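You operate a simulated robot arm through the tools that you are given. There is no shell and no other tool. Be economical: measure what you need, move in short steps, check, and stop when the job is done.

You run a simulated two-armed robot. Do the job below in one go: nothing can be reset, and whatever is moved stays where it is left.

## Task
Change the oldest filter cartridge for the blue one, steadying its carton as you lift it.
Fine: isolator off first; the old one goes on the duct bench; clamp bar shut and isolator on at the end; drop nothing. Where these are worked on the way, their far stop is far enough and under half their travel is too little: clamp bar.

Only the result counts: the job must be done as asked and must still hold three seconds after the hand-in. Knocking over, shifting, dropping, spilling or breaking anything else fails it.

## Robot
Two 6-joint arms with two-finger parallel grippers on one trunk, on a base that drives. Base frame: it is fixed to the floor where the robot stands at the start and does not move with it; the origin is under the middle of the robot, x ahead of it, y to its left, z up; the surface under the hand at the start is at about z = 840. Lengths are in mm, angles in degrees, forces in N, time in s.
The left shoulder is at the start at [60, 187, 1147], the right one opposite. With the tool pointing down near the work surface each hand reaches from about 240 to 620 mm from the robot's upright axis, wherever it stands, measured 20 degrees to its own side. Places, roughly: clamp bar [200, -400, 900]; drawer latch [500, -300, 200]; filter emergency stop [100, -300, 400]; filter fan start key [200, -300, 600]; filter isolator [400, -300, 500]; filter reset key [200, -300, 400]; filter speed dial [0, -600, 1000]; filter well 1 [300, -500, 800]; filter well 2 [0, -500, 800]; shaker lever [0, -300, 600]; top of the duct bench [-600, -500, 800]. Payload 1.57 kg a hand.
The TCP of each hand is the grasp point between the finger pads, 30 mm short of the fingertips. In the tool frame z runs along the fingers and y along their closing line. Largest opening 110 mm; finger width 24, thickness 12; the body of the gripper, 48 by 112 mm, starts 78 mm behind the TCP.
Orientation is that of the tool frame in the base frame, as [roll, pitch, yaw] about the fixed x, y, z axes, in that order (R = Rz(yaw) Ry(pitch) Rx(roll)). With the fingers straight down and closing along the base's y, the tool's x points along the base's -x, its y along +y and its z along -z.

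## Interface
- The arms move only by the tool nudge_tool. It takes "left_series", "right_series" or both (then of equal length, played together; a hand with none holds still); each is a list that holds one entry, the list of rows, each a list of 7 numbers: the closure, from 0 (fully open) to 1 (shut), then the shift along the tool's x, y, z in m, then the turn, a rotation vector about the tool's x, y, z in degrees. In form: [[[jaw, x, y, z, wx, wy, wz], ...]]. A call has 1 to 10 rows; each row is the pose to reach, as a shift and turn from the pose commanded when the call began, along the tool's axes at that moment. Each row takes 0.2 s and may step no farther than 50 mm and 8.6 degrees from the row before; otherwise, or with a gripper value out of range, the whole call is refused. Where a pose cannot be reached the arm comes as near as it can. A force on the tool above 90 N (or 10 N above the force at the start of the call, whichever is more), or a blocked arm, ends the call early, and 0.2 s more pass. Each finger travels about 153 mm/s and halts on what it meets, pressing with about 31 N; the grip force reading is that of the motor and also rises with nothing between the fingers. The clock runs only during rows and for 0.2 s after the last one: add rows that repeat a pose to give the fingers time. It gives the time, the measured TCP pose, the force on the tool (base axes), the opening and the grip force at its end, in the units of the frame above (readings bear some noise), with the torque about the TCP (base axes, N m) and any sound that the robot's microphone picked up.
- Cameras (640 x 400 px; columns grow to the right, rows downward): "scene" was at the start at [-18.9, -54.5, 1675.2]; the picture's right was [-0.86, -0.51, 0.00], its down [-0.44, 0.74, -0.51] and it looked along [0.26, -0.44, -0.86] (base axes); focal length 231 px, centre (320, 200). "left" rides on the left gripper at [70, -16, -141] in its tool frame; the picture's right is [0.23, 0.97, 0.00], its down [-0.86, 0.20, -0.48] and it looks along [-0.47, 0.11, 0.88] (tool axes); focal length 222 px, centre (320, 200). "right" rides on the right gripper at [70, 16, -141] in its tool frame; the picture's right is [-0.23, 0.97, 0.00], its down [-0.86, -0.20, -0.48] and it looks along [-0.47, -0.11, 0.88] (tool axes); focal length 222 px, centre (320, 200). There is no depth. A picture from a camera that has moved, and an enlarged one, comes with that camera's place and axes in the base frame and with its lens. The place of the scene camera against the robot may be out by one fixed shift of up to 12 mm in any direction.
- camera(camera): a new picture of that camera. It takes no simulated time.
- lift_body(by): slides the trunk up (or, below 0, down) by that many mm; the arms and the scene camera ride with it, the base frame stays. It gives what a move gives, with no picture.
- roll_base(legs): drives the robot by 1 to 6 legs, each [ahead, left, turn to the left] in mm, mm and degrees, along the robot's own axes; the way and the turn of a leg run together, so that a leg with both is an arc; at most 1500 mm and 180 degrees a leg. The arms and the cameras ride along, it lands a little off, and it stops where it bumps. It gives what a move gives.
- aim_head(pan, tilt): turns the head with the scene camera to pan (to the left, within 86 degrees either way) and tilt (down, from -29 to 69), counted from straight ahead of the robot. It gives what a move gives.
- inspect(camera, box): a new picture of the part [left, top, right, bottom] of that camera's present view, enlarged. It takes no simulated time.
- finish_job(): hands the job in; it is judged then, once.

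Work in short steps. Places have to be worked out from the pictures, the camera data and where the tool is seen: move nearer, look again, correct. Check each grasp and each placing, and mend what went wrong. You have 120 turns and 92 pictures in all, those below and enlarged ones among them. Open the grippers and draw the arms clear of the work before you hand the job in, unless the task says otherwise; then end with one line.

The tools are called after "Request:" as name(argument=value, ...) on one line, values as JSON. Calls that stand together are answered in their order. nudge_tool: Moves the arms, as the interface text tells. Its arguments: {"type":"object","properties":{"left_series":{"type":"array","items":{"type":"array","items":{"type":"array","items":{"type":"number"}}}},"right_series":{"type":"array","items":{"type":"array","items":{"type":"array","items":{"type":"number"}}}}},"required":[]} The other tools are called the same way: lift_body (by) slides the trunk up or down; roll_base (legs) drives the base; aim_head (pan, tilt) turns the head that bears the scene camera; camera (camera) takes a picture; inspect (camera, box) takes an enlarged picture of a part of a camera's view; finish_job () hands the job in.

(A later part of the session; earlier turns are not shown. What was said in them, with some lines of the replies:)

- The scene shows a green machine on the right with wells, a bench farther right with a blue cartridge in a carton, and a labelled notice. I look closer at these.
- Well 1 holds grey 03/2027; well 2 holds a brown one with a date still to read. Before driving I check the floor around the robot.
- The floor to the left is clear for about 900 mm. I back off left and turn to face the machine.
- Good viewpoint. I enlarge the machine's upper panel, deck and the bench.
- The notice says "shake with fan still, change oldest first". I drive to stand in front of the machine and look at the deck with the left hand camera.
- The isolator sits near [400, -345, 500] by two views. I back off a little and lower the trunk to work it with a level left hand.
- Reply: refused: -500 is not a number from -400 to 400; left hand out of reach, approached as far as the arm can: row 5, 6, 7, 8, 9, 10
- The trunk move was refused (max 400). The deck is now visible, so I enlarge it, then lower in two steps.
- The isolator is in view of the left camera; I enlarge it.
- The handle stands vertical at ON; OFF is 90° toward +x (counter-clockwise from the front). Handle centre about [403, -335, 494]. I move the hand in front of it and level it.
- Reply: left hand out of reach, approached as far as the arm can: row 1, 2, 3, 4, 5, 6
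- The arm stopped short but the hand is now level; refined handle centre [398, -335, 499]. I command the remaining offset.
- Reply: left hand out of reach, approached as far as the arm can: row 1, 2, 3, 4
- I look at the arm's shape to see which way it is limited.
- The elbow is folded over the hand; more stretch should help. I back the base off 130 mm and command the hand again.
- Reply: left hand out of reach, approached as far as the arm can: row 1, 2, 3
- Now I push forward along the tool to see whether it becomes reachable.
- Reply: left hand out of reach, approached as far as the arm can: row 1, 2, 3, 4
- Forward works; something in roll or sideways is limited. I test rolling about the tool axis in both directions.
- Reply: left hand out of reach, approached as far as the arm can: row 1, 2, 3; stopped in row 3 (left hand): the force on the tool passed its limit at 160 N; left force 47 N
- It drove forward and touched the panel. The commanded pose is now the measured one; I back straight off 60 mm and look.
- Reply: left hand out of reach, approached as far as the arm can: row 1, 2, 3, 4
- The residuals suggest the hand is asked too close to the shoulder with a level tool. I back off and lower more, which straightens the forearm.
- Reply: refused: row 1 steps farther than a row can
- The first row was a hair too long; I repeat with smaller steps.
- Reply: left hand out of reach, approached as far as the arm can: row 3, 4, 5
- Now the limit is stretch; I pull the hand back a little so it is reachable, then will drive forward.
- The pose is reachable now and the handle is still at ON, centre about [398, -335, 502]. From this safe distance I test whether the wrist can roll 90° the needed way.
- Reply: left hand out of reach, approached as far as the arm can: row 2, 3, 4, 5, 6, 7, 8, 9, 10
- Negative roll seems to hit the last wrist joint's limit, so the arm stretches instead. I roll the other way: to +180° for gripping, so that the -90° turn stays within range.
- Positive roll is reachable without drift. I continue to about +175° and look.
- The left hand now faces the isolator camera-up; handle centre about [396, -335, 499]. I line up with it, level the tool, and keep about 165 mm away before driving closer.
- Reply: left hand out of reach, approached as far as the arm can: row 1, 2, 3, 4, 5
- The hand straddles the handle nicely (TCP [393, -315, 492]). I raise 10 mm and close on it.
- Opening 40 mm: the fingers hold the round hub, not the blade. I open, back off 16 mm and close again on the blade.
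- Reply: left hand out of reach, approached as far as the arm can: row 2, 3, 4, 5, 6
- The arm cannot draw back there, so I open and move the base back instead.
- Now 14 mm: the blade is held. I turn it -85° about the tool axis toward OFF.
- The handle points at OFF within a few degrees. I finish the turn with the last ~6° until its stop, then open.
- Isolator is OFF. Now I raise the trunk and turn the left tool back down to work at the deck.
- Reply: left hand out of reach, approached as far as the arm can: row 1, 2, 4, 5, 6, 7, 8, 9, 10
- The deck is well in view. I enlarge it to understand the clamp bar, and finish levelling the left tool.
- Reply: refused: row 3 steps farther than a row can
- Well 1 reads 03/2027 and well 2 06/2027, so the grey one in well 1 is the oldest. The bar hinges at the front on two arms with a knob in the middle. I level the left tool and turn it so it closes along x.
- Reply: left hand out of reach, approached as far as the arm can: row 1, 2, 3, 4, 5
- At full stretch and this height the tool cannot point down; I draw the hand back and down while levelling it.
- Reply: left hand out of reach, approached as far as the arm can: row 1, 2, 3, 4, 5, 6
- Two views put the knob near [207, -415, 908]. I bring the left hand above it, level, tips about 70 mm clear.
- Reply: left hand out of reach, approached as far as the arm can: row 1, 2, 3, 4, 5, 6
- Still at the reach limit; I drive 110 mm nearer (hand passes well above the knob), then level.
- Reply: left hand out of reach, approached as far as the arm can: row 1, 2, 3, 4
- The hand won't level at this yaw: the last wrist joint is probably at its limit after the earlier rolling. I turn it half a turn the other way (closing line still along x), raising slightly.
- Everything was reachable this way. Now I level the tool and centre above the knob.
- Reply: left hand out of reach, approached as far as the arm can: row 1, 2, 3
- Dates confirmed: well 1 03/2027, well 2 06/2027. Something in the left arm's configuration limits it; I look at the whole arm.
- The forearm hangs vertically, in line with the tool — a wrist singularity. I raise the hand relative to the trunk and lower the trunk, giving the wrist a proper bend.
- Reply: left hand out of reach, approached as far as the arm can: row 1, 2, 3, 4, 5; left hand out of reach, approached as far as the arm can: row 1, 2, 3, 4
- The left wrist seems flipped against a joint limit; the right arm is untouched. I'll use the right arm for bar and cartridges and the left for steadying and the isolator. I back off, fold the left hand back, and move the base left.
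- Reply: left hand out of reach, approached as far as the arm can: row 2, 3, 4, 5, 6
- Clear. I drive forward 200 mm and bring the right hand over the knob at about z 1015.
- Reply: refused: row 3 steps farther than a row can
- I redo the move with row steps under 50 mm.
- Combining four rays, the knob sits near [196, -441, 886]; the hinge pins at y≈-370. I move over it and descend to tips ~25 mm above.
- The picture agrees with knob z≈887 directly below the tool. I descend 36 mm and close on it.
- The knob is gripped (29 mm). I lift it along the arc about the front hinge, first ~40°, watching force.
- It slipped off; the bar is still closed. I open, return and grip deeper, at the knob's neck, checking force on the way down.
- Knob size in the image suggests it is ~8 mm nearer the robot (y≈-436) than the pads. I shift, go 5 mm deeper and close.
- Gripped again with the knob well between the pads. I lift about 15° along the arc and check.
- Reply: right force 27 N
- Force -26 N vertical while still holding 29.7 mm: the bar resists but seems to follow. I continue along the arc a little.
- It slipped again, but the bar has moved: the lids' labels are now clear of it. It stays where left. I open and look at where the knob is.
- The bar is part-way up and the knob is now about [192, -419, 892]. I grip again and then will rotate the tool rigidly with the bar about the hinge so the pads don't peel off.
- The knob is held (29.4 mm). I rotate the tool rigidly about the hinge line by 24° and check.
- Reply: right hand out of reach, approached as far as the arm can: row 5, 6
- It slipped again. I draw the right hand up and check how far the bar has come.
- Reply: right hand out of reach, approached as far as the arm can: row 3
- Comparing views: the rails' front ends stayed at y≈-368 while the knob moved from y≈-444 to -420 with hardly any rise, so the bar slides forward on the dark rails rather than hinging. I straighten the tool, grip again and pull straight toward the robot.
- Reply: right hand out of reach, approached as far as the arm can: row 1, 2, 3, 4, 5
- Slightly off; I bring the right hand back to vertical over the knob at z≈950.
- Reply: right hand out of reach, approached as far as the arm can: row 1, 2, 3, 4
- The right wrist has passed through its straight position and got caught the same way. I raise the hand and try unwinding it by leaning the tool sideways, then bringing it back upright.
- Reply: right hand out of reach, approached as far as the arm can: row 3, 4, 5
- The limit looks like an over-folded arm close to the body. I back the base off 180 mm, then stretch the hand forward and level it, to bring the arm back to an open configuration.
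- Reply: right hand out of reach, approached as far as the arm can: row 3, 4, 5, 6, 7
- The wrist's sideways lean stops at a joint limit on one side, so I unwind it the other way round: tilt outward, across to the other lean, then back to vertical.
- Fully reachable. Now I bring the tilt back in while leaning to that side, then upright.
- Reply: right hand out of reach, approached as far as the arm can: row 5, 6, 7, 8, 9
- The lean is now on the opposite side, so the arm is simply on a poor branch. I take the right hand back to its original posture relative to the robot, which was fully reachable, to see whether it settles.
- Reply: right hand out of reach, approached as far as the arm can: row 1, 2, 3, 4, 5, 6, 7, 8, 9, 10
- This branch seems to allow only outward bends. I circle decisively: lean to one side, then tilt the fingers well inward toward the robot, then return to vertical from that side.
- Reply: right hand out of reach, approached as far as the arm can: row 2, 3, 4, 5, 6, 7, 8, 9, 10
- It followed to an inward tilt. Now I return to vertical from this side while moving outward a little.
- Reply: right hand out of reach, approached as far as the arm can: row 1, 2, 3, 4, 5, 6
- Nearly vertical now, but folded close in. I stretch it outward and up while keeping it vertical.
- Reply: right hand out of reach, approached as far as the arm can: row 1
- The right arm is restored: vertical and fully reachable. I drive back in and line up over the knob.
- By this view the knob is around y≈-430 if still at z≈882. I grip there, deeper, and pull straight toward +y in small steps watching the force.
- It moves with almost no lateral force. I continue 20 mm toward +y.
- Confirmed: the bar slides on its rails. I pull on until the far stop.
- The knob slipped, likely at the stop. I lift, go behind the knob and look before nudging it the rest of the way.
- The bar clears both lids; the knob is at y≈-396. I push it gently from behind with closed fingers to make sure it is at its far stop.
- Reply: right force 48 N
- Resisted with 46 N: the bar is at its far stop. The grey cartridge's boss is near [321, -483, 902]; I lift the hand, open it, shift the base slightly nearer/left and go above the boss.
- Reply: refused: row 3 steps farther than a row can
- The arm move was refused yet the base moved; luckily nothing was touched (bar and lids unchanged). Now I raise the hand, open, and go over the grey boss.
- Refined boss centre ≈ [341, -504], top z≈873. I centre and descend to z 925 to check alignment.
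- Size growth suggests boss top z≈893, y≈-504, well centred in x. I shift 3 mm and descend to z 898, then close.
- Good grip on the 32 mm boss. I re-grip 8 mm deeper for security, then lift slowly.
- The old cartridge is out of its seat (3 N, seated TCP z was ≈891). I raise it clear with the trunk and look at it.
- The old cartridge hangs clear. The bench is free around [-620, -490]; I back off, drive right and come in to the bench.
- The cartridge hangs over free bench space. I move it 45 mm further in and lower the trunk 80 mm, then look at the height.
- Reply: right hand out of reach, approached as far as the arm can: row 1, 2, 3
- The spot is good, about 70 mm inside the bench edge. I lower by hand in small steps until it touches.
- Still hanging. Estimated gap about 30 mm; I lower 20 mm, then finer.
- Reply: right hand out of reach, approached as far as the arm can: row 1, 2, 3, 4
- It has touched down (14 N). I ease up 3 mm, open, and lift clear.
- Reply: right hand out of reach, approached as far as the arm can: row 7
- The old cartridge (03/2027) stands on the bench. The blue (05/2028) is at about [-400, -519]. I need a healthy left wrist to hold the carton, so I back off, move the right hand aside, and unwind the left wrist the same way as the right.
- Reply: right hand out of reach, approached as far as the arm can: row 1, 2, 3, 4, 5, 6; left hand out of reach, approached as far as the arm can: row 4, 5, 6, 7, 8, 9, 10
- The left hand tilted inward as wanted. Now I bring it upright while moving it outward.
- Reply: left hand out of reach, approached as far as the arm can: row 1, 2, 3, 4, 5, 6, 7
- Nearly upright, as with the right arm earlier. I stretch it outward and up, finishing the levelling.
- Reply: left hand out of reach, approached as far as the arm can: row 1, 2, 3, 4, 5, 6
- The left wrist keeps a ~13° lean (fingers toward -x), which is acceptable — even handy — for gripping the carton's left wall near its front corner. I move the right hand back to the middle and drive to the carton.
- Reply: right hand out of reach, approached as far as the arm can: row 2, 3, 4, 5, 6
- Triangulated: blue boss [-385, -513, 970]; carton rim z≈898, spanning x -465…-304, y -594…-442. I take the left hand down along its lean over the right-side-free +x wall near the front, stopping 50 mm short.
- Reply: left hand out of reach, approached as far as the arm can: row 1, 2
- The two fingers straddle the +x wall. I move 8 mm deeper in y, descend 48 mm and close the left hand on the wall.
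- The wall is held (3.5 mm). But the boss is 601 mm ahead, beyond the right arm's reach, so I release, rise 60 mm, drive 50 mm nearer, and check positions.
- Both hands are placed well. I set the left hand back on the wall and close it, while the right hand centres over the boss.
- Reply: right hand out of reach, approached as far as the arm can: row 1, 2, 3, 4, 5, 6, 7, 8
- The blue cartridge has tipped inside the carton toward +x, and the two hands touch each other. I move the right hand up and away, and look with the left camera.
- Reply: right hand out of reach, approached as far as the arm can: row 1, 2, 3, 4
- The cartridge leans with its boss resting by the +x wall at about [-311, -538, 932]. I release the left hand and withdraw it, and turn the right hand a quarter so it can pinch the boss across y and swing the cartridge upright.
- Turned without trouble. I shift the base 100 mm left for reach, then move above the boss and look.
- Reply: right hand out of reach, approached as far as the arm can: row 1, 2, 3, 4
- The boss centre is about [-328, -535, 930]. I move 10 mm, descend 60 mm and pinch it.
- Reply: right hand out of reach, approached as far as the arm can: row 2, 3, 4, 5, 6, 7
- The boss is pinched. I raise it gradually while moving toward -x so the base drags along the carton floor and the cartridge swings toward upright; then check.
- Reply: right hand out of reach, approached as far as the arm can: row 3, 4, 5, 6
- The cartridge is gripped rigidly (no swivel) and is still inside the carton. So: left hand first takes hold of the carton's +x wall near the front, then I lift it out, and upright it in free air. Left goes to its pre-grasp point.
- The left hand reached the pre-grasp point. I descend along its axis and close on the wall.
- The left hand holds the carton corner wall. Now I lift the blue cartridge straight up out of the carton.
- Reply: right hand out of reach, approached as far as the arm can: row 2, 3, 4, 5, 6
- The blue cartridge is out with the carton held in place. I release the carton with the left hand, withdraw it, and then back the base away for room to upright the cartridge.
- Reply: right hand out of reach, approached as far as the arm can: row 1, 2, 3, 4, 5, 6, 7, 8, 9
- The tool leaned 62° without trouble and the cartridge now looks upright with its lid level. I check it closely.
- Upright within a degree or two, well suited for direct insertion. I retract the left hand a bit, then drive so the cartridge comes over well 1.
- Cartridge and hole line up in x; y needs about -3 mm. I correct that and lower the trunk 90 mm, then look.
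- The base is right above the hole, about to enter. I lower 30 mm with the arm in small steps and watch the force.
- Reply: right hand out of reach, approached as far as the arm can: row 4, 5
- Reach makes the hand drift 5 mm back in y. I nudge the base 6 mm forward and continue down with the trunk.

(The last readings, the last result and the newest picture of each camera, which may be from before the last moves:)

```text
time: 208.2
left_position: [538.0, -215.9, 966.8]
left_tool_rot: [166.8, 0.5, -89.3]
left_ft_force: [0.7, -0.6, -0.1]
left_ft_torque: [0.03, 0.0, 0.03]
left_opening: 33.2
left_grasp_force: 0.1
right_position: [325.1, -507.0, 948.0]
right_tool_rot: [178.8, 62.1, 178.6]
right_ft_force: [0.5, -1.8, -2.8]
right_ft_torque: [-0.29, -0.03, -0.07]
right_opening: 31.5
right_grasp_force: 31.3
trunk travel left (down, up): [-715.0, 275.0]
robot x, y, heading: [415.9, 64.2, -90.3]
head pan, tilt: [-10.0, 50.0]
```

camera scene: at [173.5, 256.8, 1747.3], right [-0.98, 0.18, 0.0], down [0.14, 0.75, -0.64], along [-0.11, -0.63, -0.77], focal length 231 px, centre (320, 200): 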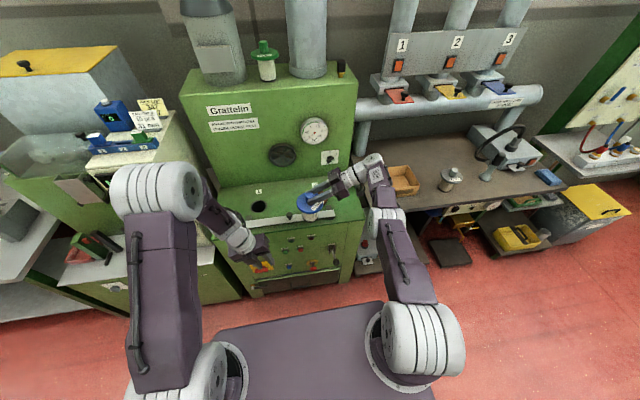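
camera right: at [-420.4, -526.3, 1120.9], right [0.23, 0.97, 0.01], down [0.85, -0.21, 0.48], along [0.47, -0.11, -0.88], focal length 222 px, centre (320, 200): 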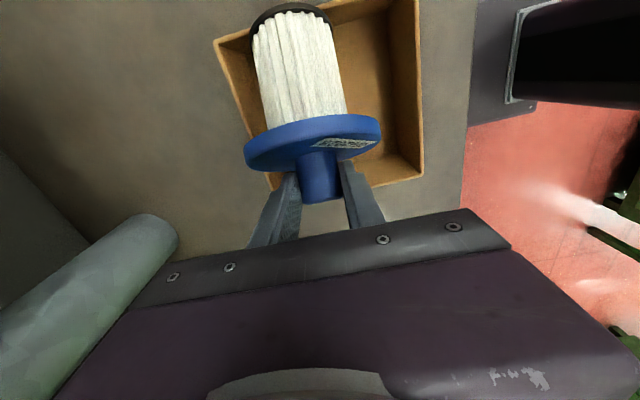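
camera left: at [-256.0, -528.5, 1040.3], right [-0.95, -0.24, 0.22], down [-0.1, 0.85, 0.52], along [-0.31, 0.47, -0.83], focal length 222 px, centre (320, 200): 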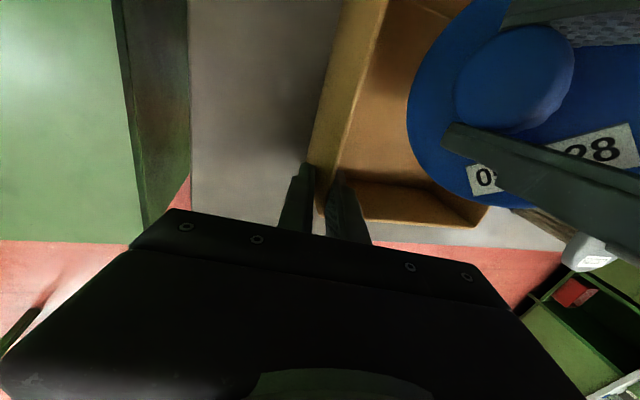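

Slight contact on the front rim (Fy -2 N). I shift 3 mm more in -y and continue lowering.

Request:
roll_base(legs=[[4, 0, 0]])

Request:
lift_body(by=-30)

```text
time: 208.9
left_position: [538.5, -217.9, 967.9]
left_tool_rot: [166.8, 0.4, -89.2]
left_ft_force: [1.0, 0.0, 0.9]
left_ft_torque: [-0.01, -0.01, -0.02]
left_opening: 33.0
left_grasp_force: 0.1
right_position: [323.6, -510.7, 948.8]
right_tool_rot: [178.9, 61.9, 178.7]
right_ft_force: [-0.8, -0.2, -3.0]
right_ft_torque: [0.04, 0.02, -0.03]
right_opening: 31.5
right_grasp_force: 31.0
trunk travel left (down, up): [-715.0, 275.0]
robot x, y, heading: [411.9, 59.3, -90.2]
head pan, tilt: [-10.0, 50.0]
```

```text
time: 209.6
left_position: [538.2, -219.2, 936.2]
left_tool_rot: [166.9, 0.4, -89.2]
left_ft_force: [0.0, -0.9, -0.5]
left_ft_torque: [-0.01, -0.02, 0.01]
left_opening: 32.9
left_grasp_force: 0.0
right_position: [325.2, -510.8, 918.9]
right_tool_rot: [178.8, 62.0, 178.6]
right_ft_force: [-0.1, -0.3, -3.0]
right_ft_torque: [0.0, 0.02, -0.02]
right_opening: 31.7
right_grasp_force: 31.0
trunk travel left (down, up): [-685.0, 305.0]
robot x, y, heading: [414.9, 61.8, -90.1]
head pan, tilt: [-10.0, 50.0]
```

Free again. I lower another 25 mm.

Request:
lift_body(by=-25)

Request:
inspect(camera="scene", box=[240, 150, 380, 260])

```text
time: 210.3
left_position: [537.7, -218.4, 912.2]
left_tool_rot: [166.8, 0.4, -89.2]
left_ft_force: [0.3, 0.1, 0.1]
left_ft_torque: [0.02, -0.01, 0.01]
left_opening: 33.0
left_grasp_force: 0.0
right_position: [325.2, -508.9, 894.4]
right_tool_rot: [178.8, 62.1, 178.6]
right_ft_force: [0.2, 0.8, -2.1]
right_ft_torque: [0.0, 0.02, 0.03]
right_opening: 31.3
right_grasp_force: 31.6
trunk travel left (down, up): [-660.0, 330.0]
robot x, y, heading: [415.3, 59.6, -90.1]
head pan, tilt: [-10.0, 50.0]
```

```text
3.64 times, centred on (310, 205) of scene
camera zoom: at [408.1, 49.8, 1572.2], right [-0.98, 0.18, 0.0], down [0.13, 0.75, -0.64], along [-0.11, -0.63, -0.77], focal length 840 px, centre (356, 182)
```

zoom: 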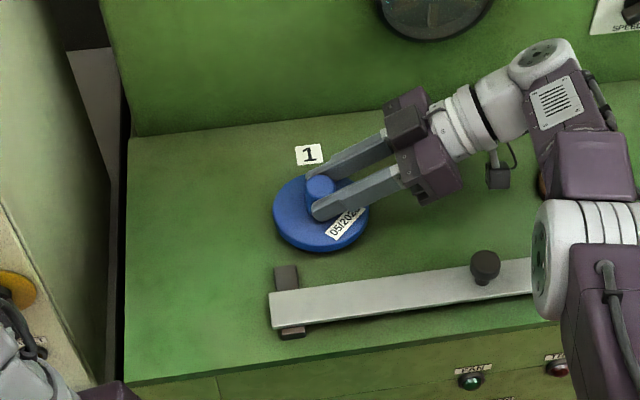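

The lid is nearly down. I lower the last millimetres in two small steps, then open and withdraw along the fingers.

Request:
lift_body(by=-8)

Request:
lift_body(by=-6)

Request:
nudge_tool(right_series=[[[0.8, 0, 0, 0, 0, 0, 0], [0.5, 0, 0, 0, 0, 0, 0], [0.5, 0, 0, 0, 0, 0, 0], [0.5, -0.005, 0, -0.03, 0, 0, 0], [0.5, -0.01, 0, -0.07, 0, 0, 0], [0.5, -0.01, 0, -0.1, 0, 0, 0], [0.5, -0.01, 0, -0.1, 0, 0, 0]]])

Request:
inspect(camera="scene", box=[240, 150, 400, 260])

```text
time: 210.9
left_position: [538.3, -220.7, 904.4]
left_tool_rot: [166.8, 0.4, -89.2]
left_ft_force: [0.5, 0.3, -0.3]
left_ft_torque: [-0.01, 0.01, -0.01]
left_opening: 33.0
left_grasp_force: 0.0
right_position: [324.2, -511.5, 886.9]
right_tool_rot: [178.7, 62.1, 178.5]
right_ft_force: [0.9, 0.0, -3.5]
right_ft_torque: [0.02, 0.06, -0.02]
right_opening: 31.4
right_grasp_force: 31.2
trunk travel left (down, up): [-652.0, 338.0]
robot x, y, heading: [411.0, 60.6, -90.2]
head pan, tilt: [-10.0, 50.0]
```

```text
time: 211.4
left_position: [538.0, -218.5, 898.9]
left_tool_rot: [166.8, 0.4, -89.1]
left_ft_force: [-0.9, 0.1, -0.3]
left_ft_torque: [-0.02, 0.02, 0.0]
left_opening: 32.8
left_grasp_force: 0.0
right_position: [325.0, -511.3, 880.9]
right_tool_rot: [179.1, 62.0, 178.9]
right_ft_force: [-0.8, 1.1, 6.0]
right_ft_torque: [-0.19, 0.27, -0.02]
right_opening: 31.3
right_grasp_force: 30.2
trunk travel left (down, up): [-646.0, 344.0]
robot x, y, heading: [415.0, 61.1, -90.2]
head pan, tilt: [-10.0, 50.0]
```

```text
time: 213.1
left_position: [538.6, -219.3, 898.5]
left_tool_rot: [166.8, 0.3, -89.1]
left_ft_force: [0.1, 0.2, -0.3]
left_ft_torque: [0.0, 0.02, 0.0]
left_opening: 33.1
left_grasp_force: 0.0
right_position: [244.8, -495.8, 936.8]
right_tool_rot: [178.7, 62.1, 178.6]
right_ft_force: [0.8, 0.8, 0.4]
right_ft_torque: [-0.02, -0.02, -0.02]
right_opening: 54.9
right_grasp_force: 0.1
right hand out of reach, approached as far as the arm can: row 5, 6, 7
trunk travel left (down, up): [-646.0, 344.0]
robot x, y, heading: [414.5, 62.1, -89.9]
head pan, tilt: [-10.0, 50.0]
```

```text
3.64 times, centred on (320, 205) of scene
camera zoom: at [408.3, 49.4, 1558.3], right [-0.98, 0.18, 0.0], down [0.13, 0.75, -0.64], along [-0.11, -0.63, -0.77], focal length 840 px, centre (320, 182)
```

zoom: 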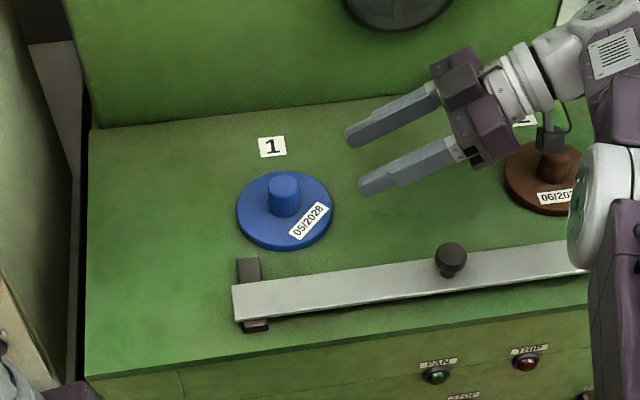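

The blue cartridge sits flush in well 1. Next I take the closed right hand around in front of the bar's knob, ready to push it shut.

Request:
nudge_tool(right_series=[[[1, -0.01, 0.025, -0.025, 0, 0, 0], [1, -0.016, 0.06, -0.05, 0, 0, 0], [1, -0.016, 0.1, -0.071, 0, 0, 0], [1, -0.016, 0.134, -0.071, 0, 0, 0], [1, 0.012, 0.134, -0.056, 0, 0, 0], [1, 0.04, 0.134, -0.041, 0, 0, 0], [1, 0.066, 0.134, -0.027, 0, 0, 0], [1, 0.066, 0.134, -0.027, 0, 0, 0]]])

Request:
inspect(camera="scene", box=[270, 170, 420, 290])

```text
time: 214.8
left_position: [538.1, -219.2, 898.2]
left_tool_rot: [166.9, 0.4, -89.2]
left_ft_force: [0.4, 0.5, -0.3]
left_ft_torque: [-0.01, -0.02, 0.01]
left_opening: 32.9
left_grasp_force: 0.0
right_position: [189.9, -359.8, 891.1]
right_tool_rot: [178.9, 62.0, 178.7]
right_ft_force: [0.1, -0.4, 0.1]
right_ft_torque: [-0.01, 0.0, 0.03]
right_opening: 0.0
right_grasp_force: 21.7
trunk travel left (down, up): [-646.0, 344.0]
robot x, y, heading: [414.4, 58.9, -90.0]
head pan, tilt: [-10.0, 50.0]
```

```text
3.33 times, centred on (345, 230) of scene
camera zoom: at [408.3, 50.1, 1558.3], right [-0.98, 0.18, 0.0], down [0.13, 0.75, -0.64], along [-0.11, -0.63, -0.77], focal length 770 px, centre (237, 100)
```

zoom: 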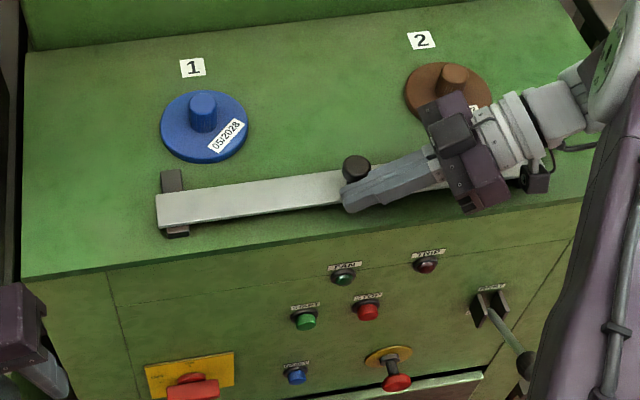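

The fingers are right in front of the knob. I push 62 mm toward -y, then back off and raise, and check.

Request:
nudge_tool(right_series=[[[1, 0, -0.01, 0, 0, 0, 0], [1, 0, -0.02, 0, 0, 0, 0], [1, 0, -0.032, 0, 0, 0, 0], [1, 0, -0.044, 0, 0, 0, 0], [1, 0, -0.054, 0, 0, 0, 0], [1, 0, -0.062, 0, 0, 0, 0], [1, 0, -0.062, 0, 0, 0, 0]]])

Request:
inspect(camera="scene", box=[270, 170, 420, 290])

```text
time: 216.4
left_position: [538.0, -216.0, 899.0]
left_tool_rot: [166.7, 0.1, -89.2]
left_ft_force: [-0.3, 0.9, 0.1]
left_ft_torque: [-0.02, -0.03, -0.01]
left_opening: 33.0
left_grasp_force: 0.0
right_position: [190.4, -418.2, 890.8]
right_tool_rot: [178.7, 61.9, 178.7]
right_ft_force: [0.5, 20.0, -4.4]
right_ft_torque: [0.29, 0.07, 0.06]
right_opening: 0.0
right_grasp_force: 20.9
trunk travel left (down, up): [-646.0, 344.0]
robot x, y, heading: [415.3, 64.5, -90.1]
head pan, tilt: [-10.0, 50.0]
```

```text
3.33 times, centred on (345, 230) of scene
camera zoom: at [407.6, 54.0, 1558.2], right [-0.98, 0.18, 0.0], down [0.13, 0.75, -0.64], along [-0.11, -0.63, -0.76], focal length 770 px, centre (237, 100)
```

zoom: 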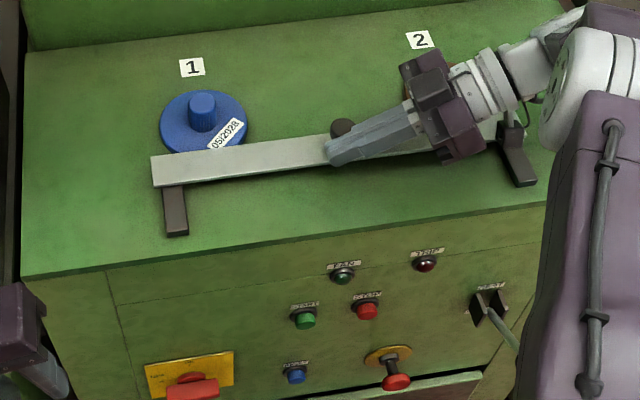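

20 N at y -418, matching the shut position. I press a little more to confirm, then withdraw the right hand up, back off to the isolator standing place, and turn the left hand back a quarter turn.

Request:
nudge_tool(right_series=[[[1, 0, -0.008, 0, 0, 0, 0], [1, 0, -0.008, 0, 0, 0, 0], [1, 0, 0.01, 0, 0, 0, 0], [1, 0, 0.03, 0, 0, 0, 0], [1, -0.035, 0.04, -0.019, 0, 0, 0], [1, -0.07, 0.06, -0.038, 0, 0, 0], [1, -0.1, 0.08, -0.055, 0, 0, 0], [1, -0.1, 0.08, -0.055, 0, 0, 0]]])

Request:
roll_base(legs=[[-475, 0, 0], [0, -184, 0]])

Request:
nudge_tool(left_series=[[[0.5, 0, 0, 0, 0, 0, -8.5], [0.5, 0, 0, 0, 0, 0, -17], [0.5, 0, 0, 0, 0, 0, -25.5], [0.5, 0, 0, 0, 0, 0, -34], [0.5, 0, 0, 0, 0, 0, -42.5], [0.5, 0, 0, 0, 0, 0, -51], [0.5, 0, 0, 0, 0, 0, -59.5], [0.5, 0, 0, 0, 0, 0, -68], [0.5, 0, 0, 0, 0, 0, -76.5], [0.5, 0, 0, 0, 0, 0, -85]]])

Request:
lift_body(by=-400)

Request:
inspect(camera="scene", box=[200, 60, 440, 240])

```text
time: 218.2
left_position: [538.0, -220.5, 897.6]
left_tool_rot: [166.8, 0.4, -89.2]
left_ft_force: [0.1, -0.2, 0.8]
left_ft_torque: [0.05, 0.01, 0.01]
left_opening: 33.0
left_grasp_force: 0.1
right_position: [189.7, -343.9, 1005.4]
right_tool_rot: [178.6, 62.0, 178.5]
right_ft_force: [0.3, -0.4, 0.8]
right_ft_torque: [0.03, -0.01, 0.0]
right_opening: 0.1
right_grasp_force: 21.0
trunk travel left (down, up): [-646.0, 344.0]
robot x, y, heading: [414.2, 65.3, -90.2]
head pan, tilt: [-10.0, 50.0]
```

```text
time: 222.2
left_position: [354.8, 257.5, 898.6]
left_tool_rot: [166.8, 0.5, -89.4]
left_ft_force: [0.2, -0.6, -0.1]
left_ft_torque: [-0.02, -0.02, 0.01]
left_opening: 32.9
left_grasp_force: 0.0
right_position: [5.3, 132.9, 1004.7]
right_tool_rot: [178.8, 62.0, 178.6]
right_ft_force: [-0.4, 0.1, 0.8]
right_ft_torque: [-0.03, -0.03, -0.01]
right_opening: 0.0
right_grasp_force: 21.0
trunk travel left (down, up): [-646.0, 344.0]
robot x, y, heading: [233.1, 537.3, -90.2]
head pan, tilt: [-10.0, 50.0]
```

```text
time: 224.4
left_position: [355.3, 258.0, 897.8]
left_tool_rot: [179.3, 13.2, -4.2]
left_ft_force: [-0.1, 0.4, 0.0]
left_ft_torque: [0.0, 0.0, 0.02]
left_opening: 54.9
left_grasp_force: 0.1
right_position: [6.6, 132.8, 1005.4]
right_tool_rot: [178.8, 62.0, 178.6]
right_ft_force: [-0.9, 0.5, 0.7]
right_ft_torque: [0.01, -0.01, 0.02]
right_opening: 0.0
right_grasp_force: 21.8
trunk travel left (down, up): [-646.0, 344.0]
robot x, y, heading: [234.2, 539.5, -90.1]
head pan, tilt: [-10.0, 50.0]
```

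```text
time: 228.2
left_position: [355.2, 256.6, 497.9]
left_tool_rot: [179.3, 13.2, -4.4]
left_ft_force: [0.4, -0.1, 0.9]
left_ft_torque: [0.04, -0.01, 0.0]
left_opening: 55.1
left_grasp_force: 0.1
right_position: [6.3, 134.1, 604.8]
right_tool_rot: [178.8, 62.0, 178.6]
right_ft_force: [0.9, 0.1, 0.3]
right_ft_torque: [0.01, 0.04, 0.0]
right_opening: 0.0
right_grasp_force: 21.6
trunk travel left (down, up): [-246.0, 744.0]
robot x, y, heading: [232.7, 538.9, -90.2]
head pan, tilt: [-10.0, 50.0]
```

```text
2.22 times, centred on (320, 150) of scene
camera zoom: at [225.6, 526.3, 1158.3], right [-0.98, 0.18, 0.0], down [0.14, 0.75, -0.64], along [-0.11, -0.63, -0.77], focal length 513 px, centre (320, 311)
```

zoom: 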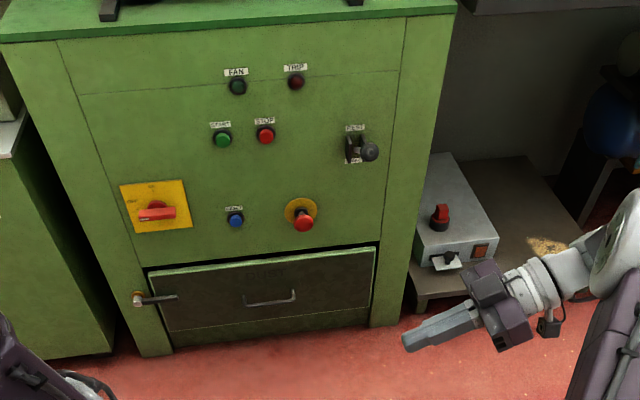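

The bar is shut and the isolator handle is horizontal at OFF. Now I swing the left tool to level while reaching out, then lower the trunk the rest.

Request:
nudge_tool(left_series=[[[0.5, 0.003, 0.043, -0.017, -8.4, 1.0, 0.4], [0.5, 0.006, 0.086, -0.034, -16.8, 2.1, 0.8], [0.5, 0.009, 0.129, -0.05, -25.2, 3.1, 1.2], [0.5, 0.012, 0.172, -0.067, -33.6, 4.2, 1.6], [0.5, 0.015, 0.215, -0.084, -42, 5.2, 2], [0.5, 0.018, 0.258, -0.1, -50.4, 6.3, 2.4], [0.5, 0.021, 0.301, -0.117, -58.8, 7.3, 2.8], [0.5, 0.024, 0.344, -0.134, -67.2, 8.4, 3.2], [0.5, 0.027, 0.387, -0.15, -75.6, 9.4, 3.6], [0.5, 0.03, 0.43, -0.168, -84, 10.5, 4]]])

Request:
lift_body(by=-171)

```text
time: 230.4
left_position: [392.0, -176.1, 660.6]
left_tool_rot: [95.4, 3.6, -0.4]
left_ft_force: [0.2, -0.4, 0.1]
left_ft_torque: [0.0, -0.04, -0.01]
left_opening: 54.7
left_grasp_force: 0.1
right_position: [4.6, 133.0, 604.8]
right_tool_rot: [178.8, 62.1, 178.4]
right_ft_force: [-0.5, -0.2, 0.3]
right_ft_torque: [0.0, -0.01, 0.01]
right_opening: 0.0
right_grasp_force: 21.3
trunk travel left (down, up): [-246.0, 744.0]
robot x, y, heading: [231.8, 535.9, -89.9]
head pan, tilt: [-10.0, 50.0]
```

```text
time: 232.4
left_position: [392.4, -175.0, 489.6]
left_tool_rot: [95.6, 3.5, -0.5]
left_ft_force: [-0.9, -0.6, 0.0]
left_ft_torque: [0.0, 0.02, 0.03]
left_opening: 54.9
left_grasp_force: 0.1
right_position: [6.6, 133.4, 433.4]
right_tool_rot: [178.8, 62.0, 178.7]
right_ft_force: [0.2, -0.2, -0.6]
right_ft_torque: [-0.01, 0.0, 0.01]
right_opening: 0.0
right_grasp_force: 21.6
trunk travel left (down, up): [-75.0, 915.0]
robot x, y, heading: [234.3, 537.3, -90.3]
head pan, tilt: [-10.0, 50.0]
```

Everything reached. I move in to the earlier blade-grip pose [393, -299, 500] level, and close on the blade.

Request:
nudge_tool(left_series=[[[0.5, 0, 0.006, 0.03, -1.5, 0, 0], [0.5, 0, 0.012, 0.06, -3, 0, 0], [0.5, 0, 0.018, 0.09, -4.5, 0, 0], [0.5, 0.001, 0.022, 0.112, -5.5, 0, 0], [0.5, 0.001, 0.022, 0.122, -5.5, 0, 0], [0.5, 0.001, 0.022, 0.122, -5.5, 0, 0], [0.8, 0.001, 0.022, 0.122, -5.5, 0, 0], [1, 0.001, 0.022, 0.122, -5.5, 0, 0], [1, 0.001, 0.022, 0.122, -5.5, 0, 0]]])

```text
time: 234.4
left_position: [394.3, -298.0, 500.4]
left_tool_rot: [89.8, 3.6, -0.6]
left_ft_force: [2.0, -7.5, 5.1]
left_ft_torque: [0.11, -0.71, -0.28]
left_opening: 15.0
left_grasp_force: 31.4
right_position: [5.6, 133.4, 434.4]
right_tool_rot: [178.8, 62.0, 178.6]
right_ft_force: [0.6, 0.2, 0.1]
right_ft_torque: [-0.01, -0.02, 0.0]
right_opening: 0.1
right_grasp_force: 21.6
trunk travel left (down, up): [-75.0, 915.0]
robot x, y, heading: [231.5, 540.1, -90.4]
head pan, tilt: [-10.0, 50.0]
```

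Blade held (15 mm). I turn it back +85° and then the last ~9° to ON, release, back off, and look.

Request:
nudge_tool(left_series=[[[1, 0, 0, 0, 0, 0, 8.5], [1, 0, 0, 0, 0, 0, 17], [1, 0, 0, 0, 0, 0, 25.5], [1, 0, 0, 0, 0, 0, 34], [1, 0, 0, 0, 0, 0, 42.5], [1, 0, 0, 0, 0, 0, 51], [1, 0, 0, 0, 0, 0, 59.5], [1, 0, 0, 0, 0, 0, 68], [1, 0, 0, 0, 0, 0, 76.5], [1, 0, 0, 0, 0, 0, 85]]])

Request:
nudge_tool(left_series=[[[1, 0, 0, 0, 0, 0, 5], [1, 0, 0, 0, 0, 0, 10], [1, 0, 0, 0, 0, 0, 11], [0.5, 0, 0, 0, 0, 0, 11], [0.5, 0, 0, 0, 0, 0, 11], [0.5, 0, 0, 0, 0, 0, 11]]])

Request:
roll_base(legs=[[-110, 0, 0]])

Request:
camera(camera="left")

```text
time: 236.6
left_position: [395.0, -298.3, 497.5]
left_tool_rot: [91.0, -81.3, -2.3]
left_ft_force: [-6.1, -16.5, 1.2]
left_ft_torque: [-0.22, -0.1, 0.4]
left_opening: 13.9
left_grasp_force: 30.1
left hand out of reach, approached as far as the arm can: row 10
right_position: [6.3, 133.1, 433.1]
right_tool_rot: [178.7, 62.1, 178.2]
right_ft_force: [0.4, 0.1, 0.8]
right_ft_torque: [0.0, 0.0, -0.03]
right_opening: 0.0
right_grasp_force: 21.2
trunk travel left (down, up): [-75.0, 915.0]
robot x, y, heading: [232.2, 538.5, -90.2]
head pan, tilt: [-10.0, 50.0]
```

```text
time: 238.0
left_position: [413.5, -301.2, 501.3]
left_tool_rot: [-94.8, -87.7, -176.5]
left_ft_force: [0.1, 0.2, 0.1]
left_ft_torque: [-0.01, -0.02, 0.03]
left_opening: 55.1
left_grasp_force: 0.0
left hand out of reach, approached as far as the arm can: row 1, 2, 3, 4, 5, 6
right_position: [8.3, 132.9, 433.1]
right_tool_rot: [178.8, 62.0, 178.6]
right_ft_force: [0.5, 0.8, -0.5]
right_ft_torque: [0.02, -0.02, -0.01]
right_opening: 0.3
right_grasp_force: 21.0
trunk travel left (down, up): [-75.0, 915.0]
robot x, y, heading: [236.6, 537.5, -90.1]
head pan, tilt: [-10.0, 50.0]
```

```text
time: 239.2
left_position: [410.8, -192.1, 500.6]
left_tool_rot: [-95.2, -87.7, -176.2]
left_ft_force: [0.6, 0.1, -0.8]
left_ft_torque: [-0.04, 0.01, 0.0]
left_opening: 54.9
left_grasp_force: 0.1
right_position: [6.9, 243.6, 433.4]
right_tool_rot: [178.8, 62.1, 178.5]
right_ft_force: [0.4, 0.7, -0.4]
right_ft_torque: [-0.01, -0.01, 0.03]
right_opening: 0.2
right_grasp_force: 21.1
trunk travel left (down, up): [-75.0, 915.0]
robot x, y, heading: [232.4, 650.4, -90.5]
head pan, tilt: [-10.0, 50.0]
```

```text
1 pictures are left
camera left: at [429.5, -51.5, 570.9], right [-0.98, 0.02, 0.19], down [-0.15, 0.49, -0.86], along [-0.11, -0.87, -0.47], focal length 222 px, centre (320, 200)
```

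left: 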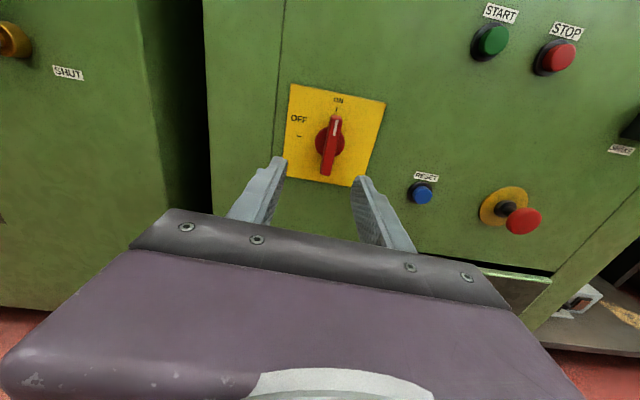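

The handle points up toward ON. I use the last picture to check it closely.

Request:
inspect(camera="left", box=[280, 75, 400, 195])

```text
3.33 times, centred on (340, 135) of left
camera zoom: at [429.5, -51.5, 570.9], right [-0.98, 0.02, 0.19], down [-0.15, 0.49, -0.86], along [-0.11, -0.87, -0.47], focal length 740 px, centre (253, 417)
```

zoom: 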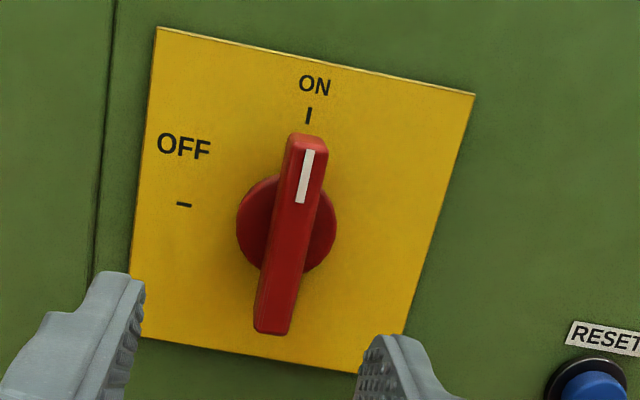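

The mark is on the ON tick. I open both grippers and back clear of the work before handing in.

Request:
nudge_tool(left_series=[[[0, 0, 0, 0, 0, 0, 0], [0, 0, 0, 0, 0, 0, 0], [0, 0, 0, 0, 0, 0, 0]]], right_series=[[[0, 0, 0, 0, 0, 0, 0], [0, 0, 0, 0, 0, 0, 0], [0, 0, 0, 0, 0, 0, 0]]])

Request:
roll_base(legs=[[-60, 0, 0]])

```text
time: 240.0
left_position: [411.5, -192.0, 500.9]
left_tool_rot: [-95.1, -87.7, -176.2]
left_ft_force: [-0.9, -0.2, -0.9]
left_ft_torque: [0.0, -0.02, 0.01]
left_opening: 110.0
left_grasp_force: 0.0
right_position: [5.8, 242.7, 434.2]
right_tool_rot: [178.8, 62.1, 178.5]
right_ft_force: [-0.3, 0.1, 0.1]
right_ft_torque: [-0.03, -0.01, 0.0]
right_opening: 109.9
right_grasp_force: 0.0
trunk travel left (down, up): [-75.0, 915.0]
robot x, y, heading: [232.4, 646.1, -90.3]
head pan, tilt: [-10.0, 50.0]
```

```text
time: 241.0
left_position: [398.4, -147.6, 500.8]
left_tool_rot: [-92.7, -87.6, -179.4]
left_ft_force: [-1.0, -0.8, 0.3]
left_ft_torque: [-0.03, -0.03, -0.01]
left_opening: 109.9
left_grasp_force: 0.1
right_position: [-1.4, 291.9, 434.3]
right_tool_rot: [179.0, 61.9, 178.0]
right_ft_force: [-0.3, -0.3, -0.3]
right_ft_torque: [0.01, 0.0, -0.01]
right_opening: 110.1
right_grasp_force: 0.0
trunk travel left (down, up): [-75.0, 915.0]
robot x, y, heading: [232.5, 697.4, -90.8]
head pan, tilt: [-10.0, 50.0]
stopped in leg 1: the robot was blocked; the commanded pose is now the measured one
```

The base touched something behind it at the end of that move; I ease 15 mm forward off it, and then hand in.

Request:
roll_base(legs=[[15, 0, 0]])

Request:
finish_job()

```text
time: 241.8
left_position: [398.8, -162.9, 501.9]
left_tool_rot: [-92.5, -87.7, -179.5]
left_ft_force: [-0.6, 0.7, -0.1]
left_ft_torque: [-0.01, -0.01, 0.01]
left_opening: 110.1
left_grasp_force: 0.0
right_position: [-1.0, 276.2, 433.3]
right_tool_rot: [178.8, 61.9, 178.0]
right_ft_force: [-1.2, -0.1, -0.4]
right_ft_torque: [0.01, 0.01, -0.01]
right_opening: 110.0
right_grasp_force: 0.1
trunk travel left (down, up): [-75.0, 915.0]
robot x, y, heading: [230.6, 678.3, -90.9]
head pan, tilt: [-10.0, 50.0]
```

```text
The job is handed in.
```

The blue cartridge (05/2028) is in well 1, the old one (03/2027) stands on the duct bench, the clamp bar is shut and the isolator is on; but the blue cartridge tipped over inside its carton before I held the carton and lifted it out, and the base bumped something unseen behind it while backing away at the end.
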